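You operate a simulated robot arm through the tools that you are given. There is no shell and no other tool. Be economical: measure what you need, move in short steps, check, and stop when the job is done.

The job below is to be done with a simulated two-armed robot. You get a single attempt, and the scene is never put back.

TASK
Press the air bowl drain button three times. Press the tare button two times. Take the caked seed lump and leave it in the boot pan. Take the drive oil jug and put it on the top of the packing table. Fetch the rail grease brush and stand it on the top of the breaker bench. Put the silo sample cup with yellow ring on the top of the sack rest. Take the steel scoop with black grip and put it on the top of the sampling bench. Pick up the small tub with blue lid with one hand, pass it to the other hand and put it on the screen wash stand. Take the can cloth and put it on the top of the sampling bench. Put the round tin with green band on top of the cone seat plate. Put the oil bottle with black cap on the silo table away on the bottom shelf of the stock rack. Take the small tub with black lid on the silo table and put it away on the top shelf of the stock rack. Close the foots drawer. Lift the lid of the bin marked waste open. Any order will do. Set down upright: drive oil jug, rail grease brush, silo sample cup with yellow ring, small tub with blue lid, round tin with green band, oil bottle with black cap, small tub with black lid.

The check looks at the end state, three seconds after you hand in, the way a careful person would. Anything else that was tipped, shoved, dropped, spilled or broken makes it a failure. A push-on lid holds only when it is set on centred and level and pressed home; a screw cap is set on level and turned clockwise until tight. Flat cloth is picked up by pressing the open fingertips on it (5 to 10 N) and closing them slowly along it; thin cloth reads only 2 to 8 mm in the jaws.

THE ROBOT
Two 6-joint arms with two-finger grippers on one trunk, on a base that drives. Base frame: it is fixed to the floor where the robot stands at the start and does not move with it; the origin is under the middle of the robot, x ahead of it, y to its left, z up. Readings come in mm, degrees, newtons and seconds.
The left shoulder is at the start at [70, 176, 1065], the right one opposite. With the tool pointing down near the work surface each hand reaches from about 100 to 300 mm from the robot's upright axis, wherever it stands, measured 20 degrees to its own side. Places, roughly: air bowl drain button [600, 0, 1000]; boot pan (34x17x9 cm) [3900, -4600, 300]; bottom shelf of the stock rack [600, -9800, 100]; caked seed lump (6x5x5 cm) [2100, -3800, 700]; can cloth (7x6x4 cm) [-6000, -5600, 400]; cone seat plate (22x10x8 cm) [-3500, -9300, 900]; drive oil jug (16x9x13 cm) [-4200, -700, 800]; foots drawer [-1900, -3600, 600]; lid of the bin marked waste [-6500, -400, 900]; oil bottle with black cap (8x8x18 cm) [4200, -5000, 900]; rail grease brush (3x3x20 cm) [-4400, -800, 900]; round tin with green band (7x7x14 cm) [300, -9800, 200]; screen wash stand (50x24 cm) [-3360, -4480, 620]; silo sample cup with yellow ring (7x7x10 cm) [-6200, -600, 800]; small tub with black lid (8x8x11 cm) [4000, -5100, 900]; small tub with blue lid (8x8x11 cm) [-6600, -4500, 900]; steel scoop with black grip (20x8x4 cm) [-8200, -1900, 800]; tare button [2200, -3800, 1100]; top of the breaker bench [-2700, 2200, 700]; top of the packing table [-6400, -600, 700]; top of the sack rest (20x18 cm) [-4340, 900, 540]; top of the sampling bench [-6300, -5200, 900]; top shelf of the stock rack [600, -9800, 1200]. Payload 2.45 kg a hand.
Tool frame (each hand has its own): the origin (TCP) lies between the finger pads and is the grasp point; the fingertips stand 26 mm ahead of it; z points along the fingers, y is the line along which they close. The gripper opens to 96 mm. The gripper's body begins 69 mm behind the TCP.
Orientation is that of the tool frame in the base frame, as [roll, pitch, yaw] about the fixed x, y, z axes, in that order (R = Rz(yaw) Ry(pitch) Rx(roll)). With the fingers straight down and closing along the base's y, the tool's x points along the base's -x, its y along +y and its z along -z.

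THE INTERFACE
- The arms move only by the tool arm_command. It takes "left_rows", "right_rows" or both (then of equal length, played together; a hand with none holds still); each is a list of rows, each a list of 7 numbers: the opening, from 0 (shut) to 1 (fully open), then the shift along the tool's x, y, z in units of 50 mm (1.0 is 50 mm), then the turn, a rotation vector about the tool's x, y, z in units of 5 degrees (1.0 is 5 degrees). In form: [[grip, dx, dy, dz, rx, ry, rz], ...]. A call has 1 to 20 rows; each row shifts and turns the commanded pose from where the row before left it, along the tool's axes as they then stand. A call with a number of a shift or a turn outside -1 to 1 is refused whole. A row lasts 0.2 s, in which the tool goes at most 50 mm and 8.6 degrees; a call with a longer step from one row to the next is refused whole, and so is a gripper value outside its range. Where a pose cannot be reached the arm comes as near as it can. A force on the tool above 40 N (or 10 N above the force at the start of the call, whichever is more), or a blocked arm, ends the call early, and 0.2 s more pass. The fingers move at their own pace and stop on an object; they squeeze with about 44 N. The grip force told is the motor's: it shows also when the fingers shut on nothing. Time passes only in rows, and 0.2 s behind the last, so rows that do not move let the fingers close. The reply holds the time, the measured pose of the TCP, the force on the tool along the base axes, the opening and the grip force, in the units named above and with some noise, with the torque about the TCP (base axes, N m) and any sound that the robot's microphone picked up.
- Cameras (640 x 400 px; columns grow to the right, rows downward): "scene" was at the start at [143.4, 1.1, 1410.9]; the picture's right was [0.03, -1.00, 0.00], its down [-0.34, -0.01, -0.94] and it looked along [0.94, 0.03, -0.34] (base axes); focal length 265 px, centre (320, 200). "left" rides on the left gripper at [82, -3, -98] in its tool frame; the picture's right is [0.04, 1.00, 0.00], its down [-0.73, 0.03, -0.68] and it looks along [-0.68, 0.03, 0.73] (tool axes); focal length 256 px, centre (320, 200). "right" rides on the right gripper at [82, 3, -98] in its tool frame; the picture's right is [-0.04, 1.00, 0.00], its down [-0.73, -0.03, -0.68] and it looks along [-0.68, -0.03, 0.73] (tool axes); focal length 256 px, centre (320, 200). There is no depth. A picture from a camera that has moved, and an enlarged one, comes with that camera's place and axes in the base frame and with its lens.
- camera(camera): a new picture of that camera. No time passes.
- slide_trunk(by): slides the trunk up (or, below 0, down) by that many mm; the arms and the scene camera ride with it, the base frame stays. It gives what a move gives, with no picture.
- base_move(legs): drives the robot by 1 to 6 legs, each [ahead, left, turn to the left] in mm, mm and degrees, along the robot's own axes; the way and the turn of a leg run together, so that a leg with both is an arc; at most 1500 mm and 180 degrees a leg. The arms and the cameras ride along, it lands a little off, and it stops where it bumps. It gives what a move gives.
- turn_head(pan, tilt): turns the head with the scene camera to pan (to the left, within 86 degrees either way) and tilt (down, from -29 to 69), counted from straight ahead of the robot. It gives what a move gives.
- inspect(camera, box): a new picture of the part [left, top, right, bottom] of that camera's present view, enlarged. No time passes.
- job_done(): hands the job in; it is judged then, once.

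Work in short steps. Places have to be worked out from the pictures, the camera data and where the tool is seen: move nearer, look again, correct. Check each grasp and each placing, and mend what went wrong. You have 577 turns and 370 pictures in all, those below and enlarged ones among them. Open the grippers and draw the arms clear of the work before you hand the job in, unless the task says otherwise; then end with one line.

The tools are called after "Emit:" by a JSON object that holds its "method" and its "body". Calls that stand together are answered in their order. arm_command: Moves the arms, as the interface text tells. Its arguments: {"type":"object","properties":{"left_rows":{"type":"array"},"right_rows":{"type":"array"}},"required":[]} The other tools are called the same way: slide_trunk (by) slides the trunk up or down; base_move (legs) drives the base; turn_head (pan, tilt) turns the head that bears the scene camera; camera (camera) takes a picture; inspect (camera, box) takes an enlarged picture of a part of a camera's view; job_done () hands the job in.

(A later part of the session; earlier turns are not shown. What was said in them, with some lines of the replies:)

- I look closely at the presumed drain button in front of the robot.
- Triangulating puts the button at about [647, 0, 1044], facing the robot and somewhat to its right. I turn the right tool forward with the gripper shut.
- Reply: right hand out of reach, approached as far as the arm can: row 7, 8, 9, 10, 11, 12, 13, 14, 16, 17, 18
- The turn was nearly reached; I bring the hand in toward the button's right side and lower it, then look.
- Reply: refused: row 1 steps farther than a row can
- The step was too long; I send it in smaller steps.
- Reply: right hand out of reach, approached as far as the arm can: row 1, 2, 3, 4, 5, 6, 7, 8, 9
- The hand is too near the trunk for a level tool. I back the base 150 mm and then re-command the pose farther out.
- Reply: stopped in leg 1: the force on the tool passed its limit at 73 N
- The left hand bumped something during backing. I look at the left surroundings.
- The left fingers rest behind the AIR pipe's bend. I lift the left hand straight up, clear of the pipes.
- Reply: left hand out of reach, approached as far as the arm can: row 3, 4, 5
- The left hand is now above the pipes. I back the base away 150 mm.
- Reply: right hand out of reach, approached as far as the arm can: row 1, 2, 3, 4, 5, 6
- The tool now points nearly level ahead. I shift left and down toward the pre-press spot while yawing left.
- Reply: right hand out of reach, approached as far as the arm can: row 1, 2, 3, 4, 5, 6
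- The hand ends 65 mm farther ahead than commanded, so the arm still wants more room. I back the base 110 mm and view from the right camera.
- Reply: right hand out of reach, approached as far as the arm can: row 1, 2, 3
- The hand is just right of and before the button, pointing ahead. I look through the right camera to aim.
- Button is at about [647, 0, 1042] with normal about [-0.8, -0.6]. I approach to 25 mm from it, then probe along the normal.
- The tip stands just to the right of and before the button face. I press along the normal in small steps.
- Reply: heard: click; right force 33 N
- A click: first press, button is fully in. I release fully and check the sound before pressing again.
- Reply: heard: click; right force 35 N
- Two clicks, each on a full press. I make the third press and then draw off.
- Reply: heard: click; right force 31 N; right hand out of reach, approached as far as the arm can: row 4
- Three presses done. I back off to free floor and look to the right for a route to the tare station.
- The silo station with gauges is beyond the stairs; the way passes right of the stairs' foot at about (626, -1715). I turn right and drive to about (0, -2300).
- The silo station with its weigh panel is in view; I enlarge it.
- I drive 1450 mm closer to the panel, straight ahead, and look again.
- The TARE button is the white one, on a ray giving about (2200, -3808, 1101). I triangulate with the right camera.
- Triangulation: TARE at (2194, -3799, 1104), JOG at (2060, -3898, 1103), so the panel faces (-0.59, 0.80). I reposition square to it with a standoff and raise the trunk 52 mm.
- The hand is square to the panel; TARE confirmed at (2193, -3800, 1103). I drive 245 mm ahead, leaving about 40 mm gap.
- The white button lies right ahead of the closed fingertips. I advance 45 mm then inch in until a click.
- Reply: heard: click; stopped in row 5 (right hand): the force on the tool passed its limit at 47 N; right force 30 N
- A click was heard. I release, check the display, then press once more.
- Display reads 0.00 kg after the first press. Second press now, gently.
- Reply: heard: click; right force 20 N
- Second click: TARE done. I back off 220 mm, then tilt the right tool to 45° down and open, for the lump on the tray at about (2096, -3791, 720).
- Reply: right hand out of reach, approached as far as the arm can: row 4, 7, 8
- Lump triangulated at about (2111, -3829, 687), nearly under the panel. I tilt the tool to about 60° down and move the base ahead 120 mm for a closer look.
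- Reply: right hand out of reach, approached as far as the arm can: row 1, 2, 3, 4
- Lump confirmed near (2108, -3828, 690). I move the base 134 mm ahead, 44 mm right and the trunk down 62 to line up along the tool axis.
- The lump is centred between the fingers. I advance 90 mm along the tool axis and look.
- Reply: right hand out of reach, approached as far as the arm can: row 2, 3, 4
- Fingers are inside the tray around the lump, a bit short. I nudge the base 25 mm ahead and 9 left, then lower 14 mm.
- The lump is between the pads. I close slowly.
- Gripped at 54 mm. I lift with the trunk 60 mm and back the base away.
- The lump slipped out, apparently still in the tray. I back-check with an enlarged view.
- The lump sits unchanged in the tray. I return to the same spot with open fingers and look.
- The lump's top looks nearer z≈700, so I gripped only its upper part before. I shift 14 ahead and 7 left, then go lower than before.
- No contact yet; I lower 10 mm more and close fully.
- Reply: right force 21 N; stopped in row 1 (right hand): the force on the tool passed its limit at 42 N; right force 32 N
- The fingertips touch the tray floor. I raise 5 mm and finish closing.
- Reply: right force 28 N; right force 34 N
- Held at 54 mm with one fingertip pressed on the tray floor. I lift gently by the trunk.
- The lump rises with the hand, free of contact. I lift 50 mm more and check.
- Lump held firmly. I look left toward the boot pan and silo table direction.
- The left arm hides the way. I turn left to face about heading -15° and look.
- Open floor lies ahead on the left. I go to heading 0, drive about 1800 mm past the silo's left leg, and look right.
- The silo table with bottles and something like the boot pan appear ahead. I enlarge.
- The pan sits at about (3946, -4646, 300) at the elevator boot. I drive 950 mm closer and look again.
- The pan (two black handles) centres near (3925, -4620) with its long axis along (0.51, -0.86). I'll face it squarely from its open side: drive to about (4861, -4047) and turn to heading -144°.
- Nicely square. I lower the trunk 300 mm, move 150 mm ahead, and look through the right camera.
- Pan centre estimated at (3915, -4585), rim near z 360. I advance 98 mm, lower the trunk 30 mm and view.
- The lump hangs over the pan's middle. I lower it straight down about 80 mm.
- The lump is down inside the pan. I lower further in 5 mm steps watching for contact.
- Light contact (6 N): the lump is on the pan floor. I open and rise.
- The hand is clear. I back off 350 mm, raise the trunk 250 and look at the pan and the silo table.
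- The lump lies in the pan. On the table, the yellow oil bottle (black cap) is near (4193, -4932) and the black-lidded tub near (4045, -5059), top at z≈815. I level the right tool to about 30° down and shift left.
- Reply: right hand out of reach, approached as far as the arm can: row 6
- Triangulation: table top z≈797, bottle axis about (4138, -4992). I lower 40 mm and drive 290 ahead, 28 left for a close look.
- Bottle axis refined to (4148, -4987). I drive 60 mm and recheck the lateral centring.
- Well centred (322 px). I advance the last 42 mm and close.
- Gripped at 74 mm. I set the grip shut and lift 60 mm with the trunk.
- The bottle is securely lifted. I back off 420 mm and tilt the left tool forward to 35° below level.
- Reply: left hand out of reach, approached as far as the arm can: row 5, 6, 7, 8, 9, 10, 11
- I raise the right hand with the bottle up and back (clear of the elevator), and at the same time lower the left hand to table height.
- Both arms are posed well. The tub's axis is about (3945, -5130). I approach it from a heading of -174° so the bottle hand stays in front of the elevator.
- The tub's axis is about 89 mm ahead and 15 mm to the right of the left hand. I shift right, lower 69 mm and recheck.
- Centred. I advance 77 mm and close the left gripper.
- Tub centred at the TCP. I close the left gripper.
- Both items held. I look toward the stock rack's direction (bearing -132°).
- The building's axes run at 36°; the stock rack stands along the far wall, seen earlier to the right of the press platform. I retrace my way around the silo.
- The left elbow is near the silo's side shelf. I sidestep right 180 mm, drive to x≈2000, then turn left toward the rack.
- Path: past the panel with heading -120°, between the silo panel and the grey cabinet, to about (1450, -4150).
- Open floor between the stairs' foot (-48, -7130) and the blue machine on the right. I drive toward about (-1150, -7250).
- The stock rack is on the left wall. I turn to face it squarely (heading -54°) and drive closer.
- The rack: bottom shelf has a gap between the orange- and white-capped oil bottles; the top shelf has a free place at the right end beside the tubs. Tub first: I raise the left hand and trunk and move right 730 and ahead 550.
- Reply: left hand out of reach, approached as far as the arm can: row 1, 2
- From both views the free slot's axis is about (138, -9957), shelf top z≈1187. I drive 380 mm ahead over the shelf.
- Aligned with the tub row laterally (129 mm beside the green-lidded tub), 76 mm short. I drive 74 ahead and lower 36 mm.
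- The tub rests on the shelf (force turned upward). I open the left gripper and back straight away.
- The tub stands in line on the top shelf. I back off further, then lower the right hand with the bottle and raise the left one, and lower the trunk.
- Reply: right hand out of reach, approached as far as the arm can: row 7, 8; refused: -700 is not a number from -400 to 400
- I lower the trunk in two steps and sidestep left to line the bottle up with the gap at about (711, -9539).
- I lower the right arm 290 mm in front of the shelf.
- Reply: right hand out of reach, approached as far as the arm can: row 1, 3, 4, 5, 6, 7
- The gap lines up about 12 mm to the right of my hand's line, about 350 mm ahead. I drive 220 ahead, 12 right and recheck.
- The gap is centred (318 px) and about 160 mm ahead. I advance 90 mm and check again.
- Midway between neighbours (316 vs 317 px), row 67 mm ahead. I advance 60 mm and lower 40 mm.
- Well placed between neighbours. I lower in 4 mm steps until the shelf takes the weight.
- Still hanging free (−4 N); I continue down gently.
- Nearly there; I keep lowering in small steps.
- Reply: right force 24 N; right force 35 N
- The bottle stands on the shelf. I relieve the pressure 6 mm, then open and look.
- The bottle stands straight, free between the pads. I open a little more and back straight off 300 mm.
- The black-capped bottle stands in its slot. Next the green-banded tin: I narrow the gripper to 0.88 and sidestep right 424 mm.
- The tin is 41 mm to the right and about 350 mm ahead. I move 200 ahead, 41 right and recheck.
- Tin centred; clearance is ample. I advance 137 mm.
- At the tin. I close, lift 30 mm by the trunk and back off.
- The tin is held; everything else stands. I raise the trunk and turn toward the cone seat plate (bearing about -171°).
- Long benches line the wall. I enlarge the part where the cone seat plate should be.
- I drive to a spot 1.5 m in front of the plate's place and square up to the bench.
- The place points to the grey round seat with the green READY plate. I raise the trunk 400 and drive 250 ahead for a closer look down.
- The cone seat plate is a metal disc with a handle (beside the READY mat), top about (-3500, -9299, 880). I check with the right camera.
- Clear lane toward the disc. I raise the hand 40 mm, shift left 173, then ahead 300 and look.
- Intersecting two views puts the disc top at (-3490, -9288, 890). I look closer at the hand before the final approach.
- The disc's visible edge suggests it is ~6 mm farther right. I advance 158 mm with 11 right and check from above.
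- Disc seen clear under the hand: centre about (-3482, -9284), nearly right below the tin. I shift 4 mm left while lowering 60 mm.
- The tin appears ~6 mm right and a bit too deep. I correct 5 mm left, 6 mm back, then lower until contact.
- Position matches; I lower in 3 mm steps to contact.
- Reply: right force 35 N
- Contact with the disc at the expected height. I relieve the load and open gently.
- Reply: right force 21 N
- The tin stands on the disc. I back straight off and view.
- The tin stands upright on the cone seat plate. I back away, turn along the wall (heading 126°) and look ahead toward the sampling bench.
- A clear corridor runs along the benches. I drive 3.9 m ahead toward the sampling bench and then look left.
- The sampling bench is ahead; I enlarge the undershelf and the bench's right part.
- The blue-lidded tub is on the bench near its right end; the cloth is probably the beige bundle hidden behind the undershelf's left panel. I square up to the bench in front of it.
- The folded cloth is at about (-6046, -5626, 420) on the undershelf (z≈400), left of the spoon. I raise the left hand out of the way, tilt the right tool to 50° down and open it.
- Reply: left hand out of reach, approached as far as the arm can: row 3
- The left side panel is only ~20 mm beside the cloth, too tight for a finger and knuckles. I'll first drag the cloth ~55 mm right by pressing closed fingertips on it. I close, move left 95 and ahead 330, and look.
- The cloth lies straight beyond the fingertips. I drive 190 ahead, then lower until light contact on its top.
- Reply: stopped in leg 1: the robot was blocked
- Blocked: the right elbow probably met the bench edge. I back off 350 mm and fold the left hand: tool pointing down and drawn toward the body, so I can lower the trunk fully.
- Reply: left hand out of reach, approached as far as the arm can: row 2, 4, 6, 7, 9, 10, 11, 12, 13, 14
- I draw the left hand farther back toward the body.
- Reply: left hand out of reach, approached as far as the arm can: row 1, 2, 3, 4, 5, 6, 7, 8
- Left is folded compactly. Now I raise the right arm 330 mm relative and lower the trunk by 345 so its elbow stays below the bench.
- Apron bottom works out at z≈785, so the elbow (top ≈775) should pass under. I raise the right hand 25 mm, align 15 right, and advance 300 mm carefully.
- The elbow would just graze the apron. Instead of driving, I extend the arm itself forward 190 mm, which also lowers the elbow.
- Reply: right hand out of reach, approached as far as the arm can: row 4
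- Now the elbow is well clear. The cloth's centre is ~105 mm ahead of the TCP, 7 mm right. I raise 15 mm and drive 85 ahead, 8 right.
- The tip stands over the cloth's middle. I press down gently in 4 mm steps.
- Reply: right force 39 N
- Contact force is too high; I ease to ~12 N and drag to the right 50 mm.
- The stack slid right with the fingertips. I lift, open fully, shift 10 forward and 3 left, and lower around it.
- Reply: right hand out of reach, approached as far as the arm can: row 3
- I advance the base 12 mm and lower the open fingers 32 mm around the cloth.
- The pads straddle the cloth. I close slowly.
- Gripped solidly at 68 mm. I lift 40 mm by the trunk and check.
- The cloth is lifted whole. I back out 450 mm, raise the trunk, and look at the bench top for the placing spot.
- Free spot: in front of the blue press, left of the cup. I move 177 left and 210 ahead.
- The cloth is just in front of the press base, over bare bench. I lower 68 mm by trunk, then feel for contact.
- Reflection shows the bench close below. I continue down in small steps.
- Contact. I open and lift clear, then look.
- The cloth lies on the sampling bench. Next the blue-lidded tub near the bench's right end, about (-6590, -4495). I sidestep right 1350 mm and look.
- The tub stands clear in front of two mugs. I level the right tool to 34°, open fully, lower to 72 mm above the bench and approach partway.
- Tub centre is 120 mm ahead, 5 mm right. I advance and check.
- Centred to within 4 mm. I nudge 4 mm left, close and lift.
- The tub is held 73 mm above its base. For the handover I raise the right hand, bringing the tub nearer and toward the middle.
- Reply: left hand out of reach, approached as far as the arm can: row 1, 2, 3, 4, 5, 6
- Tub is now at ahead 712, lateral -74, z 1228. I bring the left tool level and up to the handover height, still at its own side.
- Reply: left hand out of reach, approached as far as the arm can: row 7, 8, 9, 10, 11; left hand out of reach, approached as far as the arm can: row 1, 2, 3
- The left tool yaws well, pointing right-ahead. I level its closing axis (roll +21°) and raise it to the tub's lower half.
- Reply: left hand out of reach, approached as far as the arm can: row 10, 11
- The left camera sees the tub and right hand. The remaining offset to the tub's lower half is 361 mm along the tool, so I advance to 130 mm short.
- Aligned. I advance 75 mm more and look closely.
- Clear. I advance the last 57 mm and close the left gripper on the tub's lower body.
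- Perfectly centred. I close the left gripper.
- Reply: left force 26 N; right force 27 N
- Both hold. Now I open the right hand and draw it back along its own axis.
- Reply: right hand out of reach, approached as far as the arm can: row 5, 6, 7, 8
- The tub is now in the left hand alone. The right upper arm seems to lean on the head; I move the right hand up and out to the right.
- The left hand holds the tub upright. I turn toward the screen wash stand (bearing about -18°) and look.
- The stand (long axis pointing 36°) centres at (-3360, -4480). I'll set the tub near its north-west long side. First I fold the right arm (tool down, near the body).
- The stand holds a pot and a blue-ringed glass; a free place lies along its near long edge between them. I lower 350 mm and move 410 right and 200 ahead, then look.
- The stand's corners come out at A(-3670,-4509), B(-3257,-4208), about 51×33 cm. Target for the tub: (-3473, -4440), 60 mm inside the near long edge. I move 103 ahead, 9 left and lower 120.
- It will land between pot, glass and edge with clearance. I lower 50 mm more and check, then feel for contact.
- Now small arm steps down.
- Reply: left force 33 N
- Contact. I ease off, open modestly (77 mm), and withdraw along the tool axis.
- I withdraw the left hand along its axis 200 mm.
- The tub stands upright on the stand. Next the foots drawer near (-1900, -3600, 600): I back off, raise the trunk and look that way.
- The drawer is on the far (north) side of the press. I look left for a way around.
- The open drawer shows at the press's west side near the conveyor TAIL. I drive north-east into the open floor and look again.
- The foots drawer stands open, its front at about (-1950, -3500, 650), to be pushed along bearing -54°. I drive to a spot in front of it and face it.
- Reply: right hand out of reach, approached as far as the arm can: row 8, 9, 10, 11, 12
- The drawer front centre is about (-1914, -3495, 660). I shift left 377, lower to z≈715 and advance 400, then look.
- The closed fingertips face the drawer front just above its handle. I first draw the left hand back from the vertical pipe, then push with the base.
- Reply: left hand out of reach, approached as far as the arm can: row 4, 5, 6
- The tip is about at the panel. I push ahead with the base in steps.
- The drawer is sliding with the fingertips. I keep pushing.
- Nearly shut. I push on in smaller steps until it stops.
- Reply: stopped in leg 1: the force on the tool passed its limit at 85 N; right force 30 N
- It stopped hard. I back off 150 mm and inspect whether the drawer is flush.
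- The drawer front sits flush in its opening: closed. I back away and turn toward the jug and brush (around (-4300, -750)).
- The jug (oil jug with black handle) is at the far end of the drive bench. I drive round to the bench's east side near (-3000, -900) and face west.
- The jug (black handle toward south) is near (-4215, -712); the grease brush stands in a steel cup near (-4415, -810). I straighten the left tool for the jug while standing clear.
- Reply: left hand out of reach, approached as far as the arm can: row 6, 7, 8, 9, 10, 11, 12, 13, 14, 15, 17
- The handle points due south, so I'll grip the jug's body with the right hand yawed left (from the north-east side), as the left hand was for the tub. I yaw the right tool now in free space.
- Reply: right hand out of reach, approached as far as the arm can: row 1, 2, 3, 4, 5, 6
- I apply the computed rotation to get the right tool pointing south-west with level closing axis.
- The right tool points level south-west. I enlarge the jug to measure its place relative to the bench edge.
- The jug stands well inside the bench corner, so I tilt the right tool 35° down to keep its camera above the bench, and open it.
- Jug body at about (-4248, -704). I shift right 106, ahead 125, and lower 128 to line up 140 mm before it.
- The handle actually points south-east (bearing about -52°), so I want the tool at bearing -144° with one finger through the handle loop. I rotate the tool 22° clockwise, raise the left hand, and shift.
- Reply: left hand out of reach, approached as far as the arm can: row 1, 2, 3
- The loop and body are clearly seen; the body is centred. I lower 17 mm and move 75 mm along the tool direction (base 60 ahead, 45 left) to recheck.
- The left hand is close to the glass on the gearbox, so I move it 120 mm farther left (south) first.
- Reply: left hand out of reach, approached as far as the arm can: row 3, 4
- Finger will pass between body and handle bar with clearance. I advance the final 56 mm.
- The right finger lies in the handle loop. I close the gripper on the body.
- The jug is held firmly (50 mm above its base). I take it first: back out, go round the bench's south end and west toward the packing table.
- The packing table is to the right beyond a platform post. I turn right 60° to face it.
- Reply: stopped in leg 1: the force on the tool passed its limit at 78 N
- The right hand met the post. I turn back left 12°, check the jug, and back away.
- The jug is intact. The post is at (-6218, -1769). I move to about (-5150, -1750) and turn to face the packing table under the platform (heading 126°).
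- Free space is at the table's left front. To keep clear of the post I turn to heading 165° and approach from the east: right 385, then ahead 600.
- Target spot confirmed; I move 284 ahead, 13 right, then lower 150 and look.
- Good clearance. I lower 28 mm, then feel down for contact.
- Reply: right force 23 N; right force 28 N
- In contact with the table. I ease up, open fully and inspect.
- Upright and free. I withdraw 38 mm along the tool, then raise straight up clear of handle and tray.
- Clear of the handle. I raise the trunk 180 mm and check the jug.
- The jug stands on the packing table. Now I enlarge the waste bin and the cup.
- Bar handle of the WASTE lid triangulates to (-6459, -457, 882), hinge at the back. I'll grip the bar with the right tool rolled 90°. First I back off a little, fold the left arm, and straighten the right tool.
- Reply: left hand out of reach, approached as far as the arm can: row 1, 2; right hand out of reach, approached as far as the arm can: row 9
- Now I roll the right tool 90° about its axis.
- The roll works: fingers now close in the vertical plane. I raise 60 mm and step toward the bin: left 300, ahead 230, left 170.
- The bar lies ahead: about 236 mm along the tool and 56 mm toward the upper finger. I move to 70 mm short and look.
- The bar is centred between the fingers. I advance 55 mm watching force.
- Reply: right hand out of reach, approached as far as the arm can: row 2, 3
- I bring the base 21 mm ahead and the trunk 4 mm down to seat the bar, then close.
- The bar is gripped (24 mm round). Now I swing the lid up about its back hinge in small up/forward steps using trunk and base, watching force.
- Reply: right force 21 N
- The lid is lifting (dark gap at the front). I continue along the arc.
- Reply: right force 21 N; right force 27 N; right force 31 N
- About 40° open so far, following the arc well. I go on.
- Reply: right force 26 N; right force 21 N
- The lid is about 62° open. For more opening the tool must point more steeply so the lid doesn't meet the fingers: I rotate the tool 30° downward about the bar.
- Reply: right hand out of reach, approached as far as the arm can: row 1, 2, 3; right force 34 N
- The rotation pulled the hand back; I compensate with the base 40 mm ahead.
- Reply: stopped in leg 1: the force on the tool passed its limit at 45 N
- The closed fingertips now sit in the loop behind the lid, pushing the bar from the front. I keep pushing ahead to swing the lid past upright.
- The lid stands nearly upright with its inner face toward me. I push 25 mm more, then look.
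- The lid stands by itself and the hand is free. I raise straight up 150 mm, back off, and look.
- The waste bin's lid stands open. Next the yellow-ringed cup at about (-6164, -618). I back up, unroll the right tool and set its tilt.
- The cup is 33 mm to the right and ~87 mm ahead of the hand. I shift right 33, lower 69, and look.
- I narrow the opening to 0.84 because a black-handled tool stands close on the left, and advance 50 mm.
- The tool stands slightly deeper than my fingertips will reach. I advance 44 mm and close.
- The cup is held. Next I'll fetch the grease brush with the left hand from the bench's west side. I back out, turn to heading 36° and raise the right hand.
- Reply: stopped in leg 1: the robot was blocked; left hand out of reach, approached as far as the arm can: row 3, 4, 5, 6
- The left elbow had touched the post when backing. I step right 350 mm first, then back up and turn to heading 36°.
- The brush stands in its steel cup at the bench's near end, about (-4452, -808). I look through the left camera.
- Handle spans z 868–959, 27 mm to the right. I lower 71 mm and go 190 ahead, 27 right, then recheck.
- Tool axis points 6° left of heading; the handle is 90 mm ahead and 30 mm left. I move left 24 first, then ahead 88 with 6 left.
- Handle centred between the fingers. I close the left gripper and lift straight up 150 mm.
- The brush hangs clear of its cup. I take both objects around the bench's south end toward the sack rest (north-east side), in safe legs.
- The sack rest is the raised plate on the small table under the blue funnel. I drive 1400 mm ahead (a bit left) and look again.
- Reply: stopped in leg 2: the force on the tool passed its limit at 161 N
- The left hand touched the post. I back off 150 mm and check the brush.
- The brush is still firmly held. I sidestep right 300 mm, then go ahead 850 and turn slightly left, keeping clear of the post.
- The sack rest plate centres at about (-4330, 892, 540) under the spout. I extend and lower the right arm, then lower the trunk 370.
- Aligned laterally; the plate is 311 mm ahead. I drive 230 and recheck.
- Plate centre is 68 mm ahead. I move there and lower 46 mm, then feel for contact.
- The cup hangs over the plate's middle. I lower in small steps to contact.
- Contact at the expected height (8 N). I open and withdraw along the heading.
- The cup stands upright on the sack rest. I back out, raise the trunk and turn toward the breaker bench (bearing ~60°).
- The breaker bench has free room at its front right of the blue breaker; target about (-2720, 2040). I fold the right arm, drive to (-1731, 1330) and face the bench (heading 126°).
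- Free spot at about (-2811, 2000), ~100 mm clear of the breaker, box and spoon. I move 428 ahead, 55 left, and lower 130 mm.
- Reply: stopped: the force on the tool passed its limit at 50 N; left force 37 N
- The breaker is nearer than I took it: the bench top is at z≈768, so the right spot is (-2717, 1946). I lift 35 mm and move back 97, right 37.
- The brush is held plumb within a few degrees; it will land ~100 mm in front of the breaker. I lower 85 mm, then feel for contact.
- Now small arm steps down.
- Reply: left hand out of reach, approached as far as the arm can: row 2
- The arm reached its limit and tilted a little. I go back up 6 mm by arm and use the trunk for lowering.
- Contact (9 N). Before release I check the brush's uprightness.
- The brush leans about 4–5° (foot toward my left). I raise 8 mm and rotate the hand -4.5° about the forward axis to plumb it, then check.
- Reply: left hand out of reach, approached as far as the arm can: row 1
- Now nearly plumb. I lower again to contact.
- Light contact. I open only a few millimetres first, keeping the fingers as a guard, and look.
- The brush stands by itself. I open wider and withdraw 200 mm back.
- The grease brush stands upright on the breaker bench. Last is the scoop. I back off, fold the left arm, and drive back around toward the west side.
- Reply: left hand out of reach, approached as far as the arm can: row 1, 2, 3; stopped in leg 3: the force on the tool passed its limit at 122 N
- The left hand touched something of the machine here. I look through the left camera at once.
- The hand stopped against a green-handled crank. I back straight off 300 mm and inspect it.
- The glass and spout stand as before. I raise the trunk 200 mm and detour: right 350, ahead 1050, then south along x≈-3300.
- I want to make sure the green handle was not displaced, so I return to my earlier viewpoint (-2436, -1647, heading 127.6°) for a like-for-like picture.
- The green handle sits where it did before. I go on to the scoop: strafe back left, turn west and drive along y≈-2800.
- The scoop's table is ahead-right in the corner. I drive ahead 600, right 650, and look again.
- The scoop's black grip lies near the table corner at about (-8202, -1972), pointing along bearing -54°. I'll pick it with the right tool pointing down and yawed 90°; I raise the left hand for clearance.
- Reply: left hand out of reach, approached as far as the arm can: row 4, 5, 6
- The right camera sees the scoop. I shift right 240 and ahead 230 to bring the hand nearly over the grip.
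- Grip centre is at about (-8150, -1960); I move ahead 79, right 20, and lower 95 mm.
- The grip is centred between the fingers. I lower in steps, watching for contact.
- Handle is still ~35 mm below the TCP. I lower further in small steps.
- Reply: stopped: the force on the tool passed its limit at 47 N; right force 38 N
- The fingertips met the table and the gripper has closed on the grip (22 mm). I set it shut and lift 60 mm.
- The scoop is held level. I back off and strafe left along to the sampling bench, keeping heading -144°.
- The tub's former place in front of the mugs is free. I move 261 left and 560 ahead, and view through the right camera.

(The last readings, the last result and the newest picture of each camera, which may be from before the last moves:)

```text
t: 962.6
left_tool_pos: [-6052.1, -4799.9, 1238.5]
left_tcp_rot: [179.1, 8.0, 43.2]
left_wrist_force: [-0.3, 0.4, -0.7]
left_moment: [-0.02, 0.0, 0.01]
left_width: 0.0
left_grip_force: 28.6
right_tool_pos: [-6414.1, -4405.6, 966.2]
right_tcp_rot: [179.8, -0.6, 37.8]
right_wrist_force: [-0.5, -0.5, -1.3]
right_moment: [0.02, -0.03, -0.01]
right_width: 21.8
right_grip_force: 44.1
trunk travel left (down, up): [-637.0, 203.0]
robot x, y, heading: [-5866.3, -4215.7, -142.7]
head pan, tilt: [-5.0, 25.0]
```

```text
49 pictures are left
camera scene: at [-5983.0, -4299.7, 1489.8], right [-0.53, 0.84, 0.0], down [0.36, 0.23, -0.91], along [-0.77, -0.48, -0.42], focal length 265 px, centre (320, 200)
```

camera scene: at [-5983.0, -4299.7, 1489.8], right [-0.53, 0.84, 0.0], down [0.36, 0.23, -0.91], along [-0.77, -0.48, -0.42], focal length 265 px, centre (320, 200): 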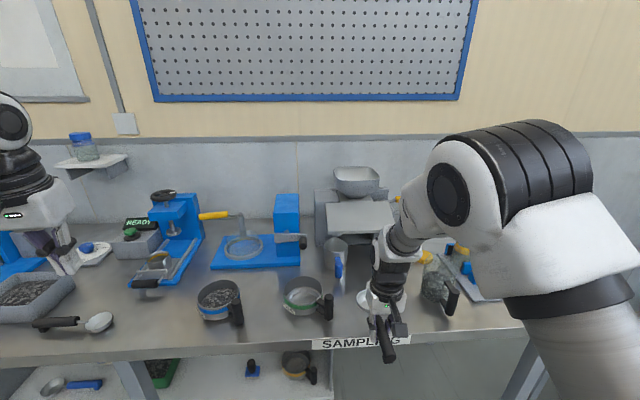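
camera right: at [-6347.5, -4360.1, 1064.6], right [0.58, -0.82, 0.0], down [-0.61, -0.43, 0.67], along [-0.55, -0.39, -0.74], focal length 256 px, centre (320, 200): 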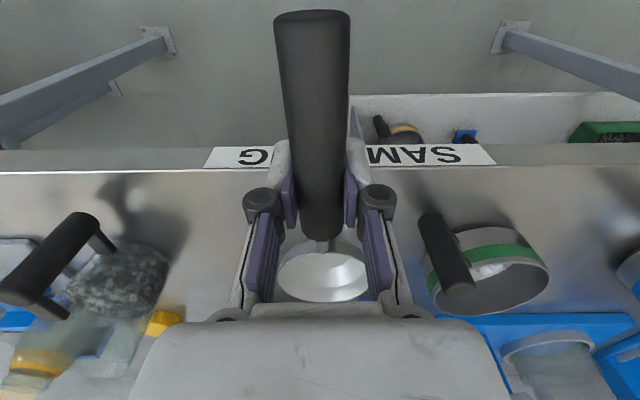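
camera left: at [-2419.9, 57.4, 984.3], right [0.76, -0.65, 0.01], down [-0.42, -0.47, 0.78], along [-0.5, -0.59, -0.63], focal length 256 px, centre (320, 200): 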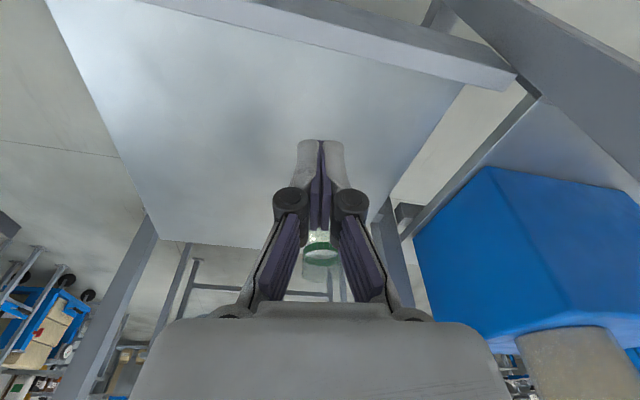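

Clear on both sides. The bench edge is 56 mm ahead of the hand; I advance 160 mm and lower 42.

Emit:
{"method": "base_move", "body": {"legs": [[160, 0, 0]]}}

Emit:
{"method": "slide_trunk", "body": {"by": -42}}

Emit:
{"method": "camera", "body": {"camera": "right"}}

```text
t: 964.0
left_tool_pos: [-6177.9, -4897.1, 1238.8]
left_tcp_rot: [179.2, 8.1, 43.4]
left_wrist_force: [-0.3, 0.1, -0.1]
left_moment: [0.0, 0.01, 0.01]
left_width: 0.0
left_grip_force: 27.8
right_tool_pos: [-6540.1, -4505.7, 967.9]
right_tcp_rot: [179.8, -0.5, 37.7]
right_wrist_force: [1.6, 0.6, -0.8]
right_moment: [0.03, -0.03, 0.02]
right_width: 21.7
right_grip_force: 44.4
trunk travel left (down, up): [-637.0, 203.0]
robot x, y, heading: [-5993.8, -4316.1, -142.6]
head pan, tilt: [-5.0, 25.0]
```

```text
t: 964.9
left_tool_pos: [-6178.2, -4897.8, 1196.4]
left_tcp_rot: [179.1, 7.9, 43.5]
left_wrist_force: [-0.5, 0.4, -0.1]
left_moment: [-0.04, 0.05, 0.04]
left_width: 0.2
left_grip_force: 28.5
right_tool_pos: [-6539.9, -4504.6, 925.3]
right_tcp_rot: [179.8, -0.7, 37.8]
right_wrist_force: [-0.1, 0.6, -1.1]
right_moment: [0.03, -0.04, 0.0]
right_width: 21.5
right_grip_force: 44.0
trunk travel left (down, up): [-595.0, 245.0]
robot x, y, heading: [-5991.4, -4317.2, -142.6]
head pan, tilt: [-5.0, 25.0]
```

```text
48 pictures are left
camera right: at [-6474.5, -4458.3, 1022.7], right [0.58, -0.81, 0.0], down [-0.61, -0.43, 0.67], along [-0.54, -0.39, -0.74], focal length 256 px, centre (320, 200)
```

right: 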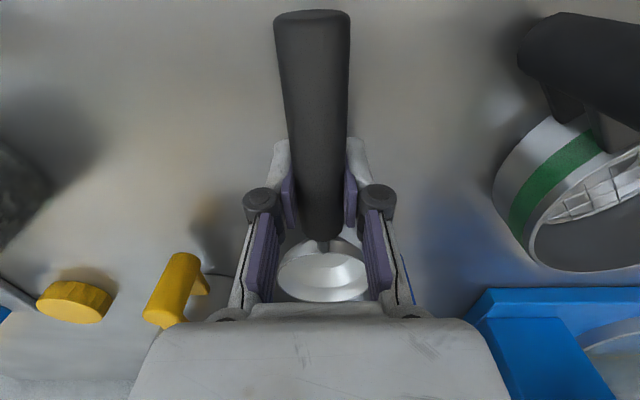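

The blue mug handle is close on the left of the bowl. I shift 22 mm right, then lower to contact.

Emit:
{"method": "base_move", "body": {"legs": [[-10, -22, 0]]}}

Emit:
{"method": "slide_trunk", "body": {"by": -10}}

Emit:
{"method": "camera", "body": {"camera": "right"}}

```text
t: 965.7
left_tool_pos: [-6182.5, -4877.7, 1194.6]
left_tcp_rot: [179.3, 7.9, 43.3]
left_wrist_force: [0.0, -0.7, -0.7]
left_moment: [0.03, 0.02, -0.04]
left_width: 0.1
left_grip_force: 28.6
right_tool_pos: [-6545.9, -4486.6, 923.8]
right_tcp_rot: [179.9, -0.7, 37.8]
right_wrist_force: [0.0, -0.5, -1.3]
right_moment: [0.07, -0.01, -0.01]
right_width: 21.9
right_grip_force: 43.7
trunk travel left (down, up): [-595.0, 245.0]
robot x, y, heading: [-5993.4, -4292.4, -142.5]
head pan, tilt: [-5.0, 25.0]
```

```text
t: 966.2
left_tool_pos: [-6182.7, -4875.6, 1186.8]
left_tcp_rot: [179.2, 7.9, 43.4]
left_wrist_force: [-0.4, 0.1, 0.0]
left_moment: [-0.01, 0.0, 0.01]
left_width: 0.1
left_grip_force: 28.0
right_tool_pos: [-6546.4, -4482.3, 913.4]
right_tcp_rot: [179.9, -0.8, 37.8]
right_wrist_force: [-0.2, 0.3, -1.5]
right_moment: [0.04, -0.04, 0.0]
right_width: 21.8
right_grip_force: 44.1
trunk travel left (down, up): [-585.0, 255.0]
robot x, y, heading: [-5997.6, -4288.0, -142.7]
head pan, tilt: [-5.0, 25.0]
```

```text
47 pictures are left
camera right: at [-6479.9, -4436.4, 1012.3], right [0.58, -0.81, 0.0], down [-0.6, -0.43, 0.67], along [-0.54, -0.39, -0.74], focal length 256 px, centre (320, 200)
```

right: 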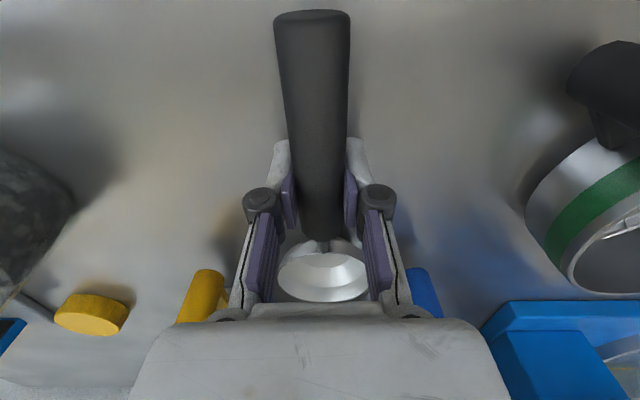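

Centred between the mug handles. I lower in 3–4 mm steps.

Emit:
{"method": "slide_trunk", "body": {"by": -4}}

Emit:
{"method": "slide_trunk", "body": {"by": -3}}

Emit:
{"method": "slide_trunk", "body": {"by": -3}}

```text
t: 966.8
left_tool_pos: [-6183.1, -4874.8, 1181.8]
left_tcp_rot: [179.2, 7.9, 43.4]
left_wrist_force: [0.1, 0.1, 0.3]
left_moment: [0.0, 0.02, -0.01]
left_width: 0.0
left_grip_force: 28.6
right_tool_pos: [-6547.3, -4482.6, 910.2]
right_tcp_rot: [179.7, -0.6, 37.7]
right_wrist_force: [-0.2, 0.0, -1.2]
right_moment: [0.02, -0.03, 0.0]
right_width: 21.6
right_grip_force: 44.6
trunk travel left (down, up): [-581.0, 259.0]
robot x, y, heading: [-5995.5, -4290.8, -142.5]
head pan, tilt: [-5.0, 25.0]
```

```text
t: 967.3
left_tool_pos: [-6182.7, -4874.4, 1180.0]
left_tcp_rot: [179.1, 8.1, 43.4]
left_wrist_force: [-0.5, -0.3, 0.5]
left_moment: [-0.02, 0.0, 0.01]
left_width: 0.0
left_grip_force: 28.1
right_tool_pos: [-6544.6, -4483.7, 907.3]
right_tcp_rot: [179.7, -0.6, 37.8]
right_wrist_force: [-0.8, -0.4, 6.4]
right_moment: [-0.41, 0.54, -0.07]
right_width: 21.7
right_grip_force: 43.6
trunk travel left (down, up): [-578.0, 262.0]
robot x, y, heading: [-5997.6, -4295.8, -142.6]
head pan, tilt: [-5.0, 25.0]
```

```text
t: 967.8
left_tool_pos: [-6181.7, -4873.4, 1177.7]
left_tcp_rot: [179.3, 8.0, 43.5]
left_wrist_force: [-0.3, 0.5, 1.1]
left_moment: [0.03, 0.02, 0.01]
left_width: 0.0
left_grip_force: 28.8
right_tool_pos: [-6545.3, -4483.7, 907.3]
right_tcp_rot: [179.9, -0.4, 37.8]
right_wrist_force: [-5.6, -1.4, 24.2]
right_moment: [-0.22, 0.46, -0.12]
right_width: 21.8
right_grip_force: 43.7
trunk travel left (down, up): [-575.0, 265.0]
robot x, y, heading: [-5997.4, -4288.5, -142.7]
head pan, tilt: [-5.0, 25.0]
```

The scoop rests on the bench. I ease 3 mm, open and rise.

Emit:
{"method": "slide_trunk", "body": {"by": 3}}

Emit:
{"method": "arm_command", "body": {"right_rows": [[0.3, 0, 0, 0, 0, 0, 0], [0.45, 0, 0, 0, 0, 0, 0], [0.5, 0, 0, 0, 0, 0, 0]]}}

Emit:
{"method": "slide_trunk", "body": {"by": 130}}

Emit:
{"method": "base_move", "body": {"legs": [[-400, 0, 0]]}}

Emit:
{"method": "camera", "body": {"camera": "scene"}}

Emit:
{"method": "inspect", "body": {"camera": "scene", "box": [240, 160, 420, 280]}}

```text
t: 968.3
left_tool_pos: [-6182.1, -4874.9, 1178.8]
left_tcp_rot: [179.2, 7.9, 43.5]
left_wrist_force: [0.4, 0.5, 0.1]
left_moment: [-0.02, 0.02, 0.02]
left_width: 0.0
left_grip_force: 28.7
right_tool_pos: [-6545.5, -4483.2, 907.5]
right_tcp_rot: [179.9, -0.6, 37.7]
right_wrist_force: [-1.8, -1.1, 5.5]
right_moment: [-0.44, 0.54, 0.03]
right_width: 21.8
right_grip_force: 43.9
trunk travel left (down, up): [-578.0, 262.0]
robot x, y, heading: [-5997.4, -4290.1, -142.6]
head pan, tilt: [-5.0, 25.0]
```

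```text
t: 969.1
left_tool_pos: [-6182.6, -4875.0, 1178.5]
left_tcp_rot: [179.1, 7.9, 43.4]
left_wrist_force: [-0.3, -0.2, 0.9]
left_moment: [0.02, -0.01, 0.01]
left_width: 0.2
left_grip_force: 28.5
right_tool_pos: [-6545.4, -4482.9, 906.4]
right_tcp_rot: [179.8, -0.7, 37.8]
right_wrist_force: [0.1, -0.3, -0.4]
right_moment: [-0.02, 0.01, 0.0]
right_width: 48.2
right_grip_force: 0.1
trunk travel left (down, up): [-578.0, 262.0]
robot x, y, heading: [-5996.4, -4294.1, -142.6]
head pan, tilt: [-5.0, 25.0]
```

```text
t: 970.7
left_tool_pos: [-6182.9, -4875.8, 1309.8]
left_tcp_rot: [179.1, 7.9, 43.3]
left_wrist_force: [0.4, -0.3, 0.6]
left_moment: [0.0, 0.02, 0.04]
left_width: 0.4
left_grip_force: 27.8
right_tool_pos: [-6544.5, -4481.1, 1036.3]
right_tcp_rot: [179.9, -0.7, 37.8]
right_wrist_force: [0.7, 1.1, -0.8]
right_moment: [0.02, 0.0, 0.0]
right_width: 48.2
right_grip_force: 0.0
trunk travel left (down, up): [-708.0, 132.0]
robot x, y, heading: [-6001.5, -4296.4, -142.6]
head pan, tilt: [-5.0, 25.0]
```

```text
t: 973.2
left_tool_pos: [-5869.9, -4634.7, 1308.1]
left_tcp_rot: [179.1, 7.9, 43.3]
left_wrist_force: [-0.2, -0.2, -0.5]
left_moment: [0.02, -0.03, 0.02]
left_width: 0.0
left_grip_force: 28.5
right_tool_pos: [-6232.4, -4240.6, 1036.4]
right_tcp_rot: [179.9, -0.7, 37.8]
right_wrist_force: [0.5, -0.2, 0.0]
right_moment: [-0.01, 0.0, 0.01]
right_width: 48.1
right_grip_force: 0.1
trunk travel left (down, up): [-708.0, 132.0]
robot x, y, heading: [-5681.8, -4054.6, -142.6]
head pan, tilt: [-5.0, 25.0]
```

```text
46 pictures are left
camera scene: at [-5801.9, -4134.1, 1560.6], right [-0.54, 0.84, 0.0], down [0.36, 0.23, -0.91], along [-0.77, -0.49, -0.42], focal length 265 px, centre (320, 200)
```

scene: 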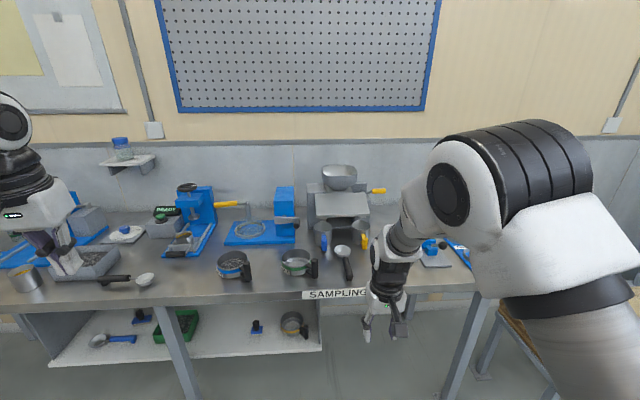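

```text
3.33 times, centred on (330, 220) of scene
camera zoom: at [-5801.9, -4134.1, 1560.6], right [-0.54, 0.84, 0.0], down [0.36, 0.23, -0.91], along [-0.77, -0.49, -0.42], focal length 884 px, centre (287, 133)
```

zoom: 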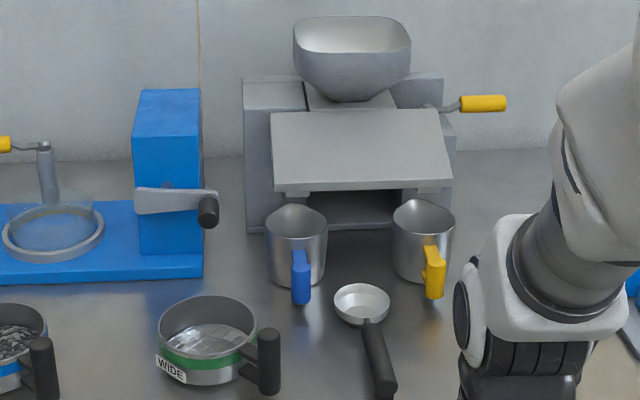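

The scoop lies on the sampling bench clear of everything. I open both grippers; the arms are clear of the work.

Emit:
{"method": "arm_command", "body": {"left_rows": [[1, 0, 0, 0, 0, 0, 0], [1, 0, 0, 0, 0, 0, 0], [1, 0, 0, 0, 0, 0, 0]], "right_rows": [[1, 0, 0, 0, 0, 0, 0], [1, 0, 0, 0, 0, 0, 0], [1, 0, 0, 0, 0, 0, 0]]}}

Emit:
{"method": "base_move", "body": {"legs": [[-250, 0, 0]]}}

```text
t: 974.0
left_tool_pos: [-5868.6, -4633.3, 1309.6]
left_tcp_rot: [179.0, 8.1, 43.3]
left_wrist_force: [0.3, 0.2, -0.2]
left_moment: [0.03, 0.02, 0.0]
left_width: 96.2
left_grip_force: 0.0
right_tool_pos: [-6231.2, -4241.0, 1038.6]
right_tcp_rot: [179.8, -0.6, 37.6]
right_wrist_force: [0.3, 0.4, -0.4]
right_moment: [-0.01, 0.0, 0.03]
right_width: 96.0
right_grip_force: 0.0
trunk travel left (down, up): [-708.0, 132.0]
robot x, y, heading: [-5683.3, -4050.3, -142.8]
head pan, tilt: [-5.0, 25.0]
```

```text
t: 975.8
left_tool_pos: [-5672.9, -4481.7, 1308.8]
left_tcp_rot: [179.1, 7.9, 43.2]
left_wrist_force: [0.0, -0.1, 0.5]
left_moment: [0.04, -0.05, 0.01]
left_width: 95.9
left_grip_force: 0.2
right_tool_pos: [-6033.7, -4089.1, 1037.4]
right_tcp_rot: [179.8, -0.6, 37.6]
right_wrist_force: [-0.5, -0.8, -0.5]
right_moment: [-0.02, 0.04, 0.07]
right_width: 96.2
right_grip_force: 0.0
trunk travel left (down, up): [-708.0, 132.0]
robot x, y, heading: [-5485.4, -3900.4, -142.5]
head pan, tilt: [-5.0, 25.0]
```

All fourteen items are done and the grippers are open and clear, so I hand the job in.

Emit:
{"method": "job_done", "body": {}}

```text
The job is handed in.
```

All fourteen parts of the job are done and it is handed in; along the way the hands bumped two posts and a green handle, and nothing looked moved or damaged when I checked.
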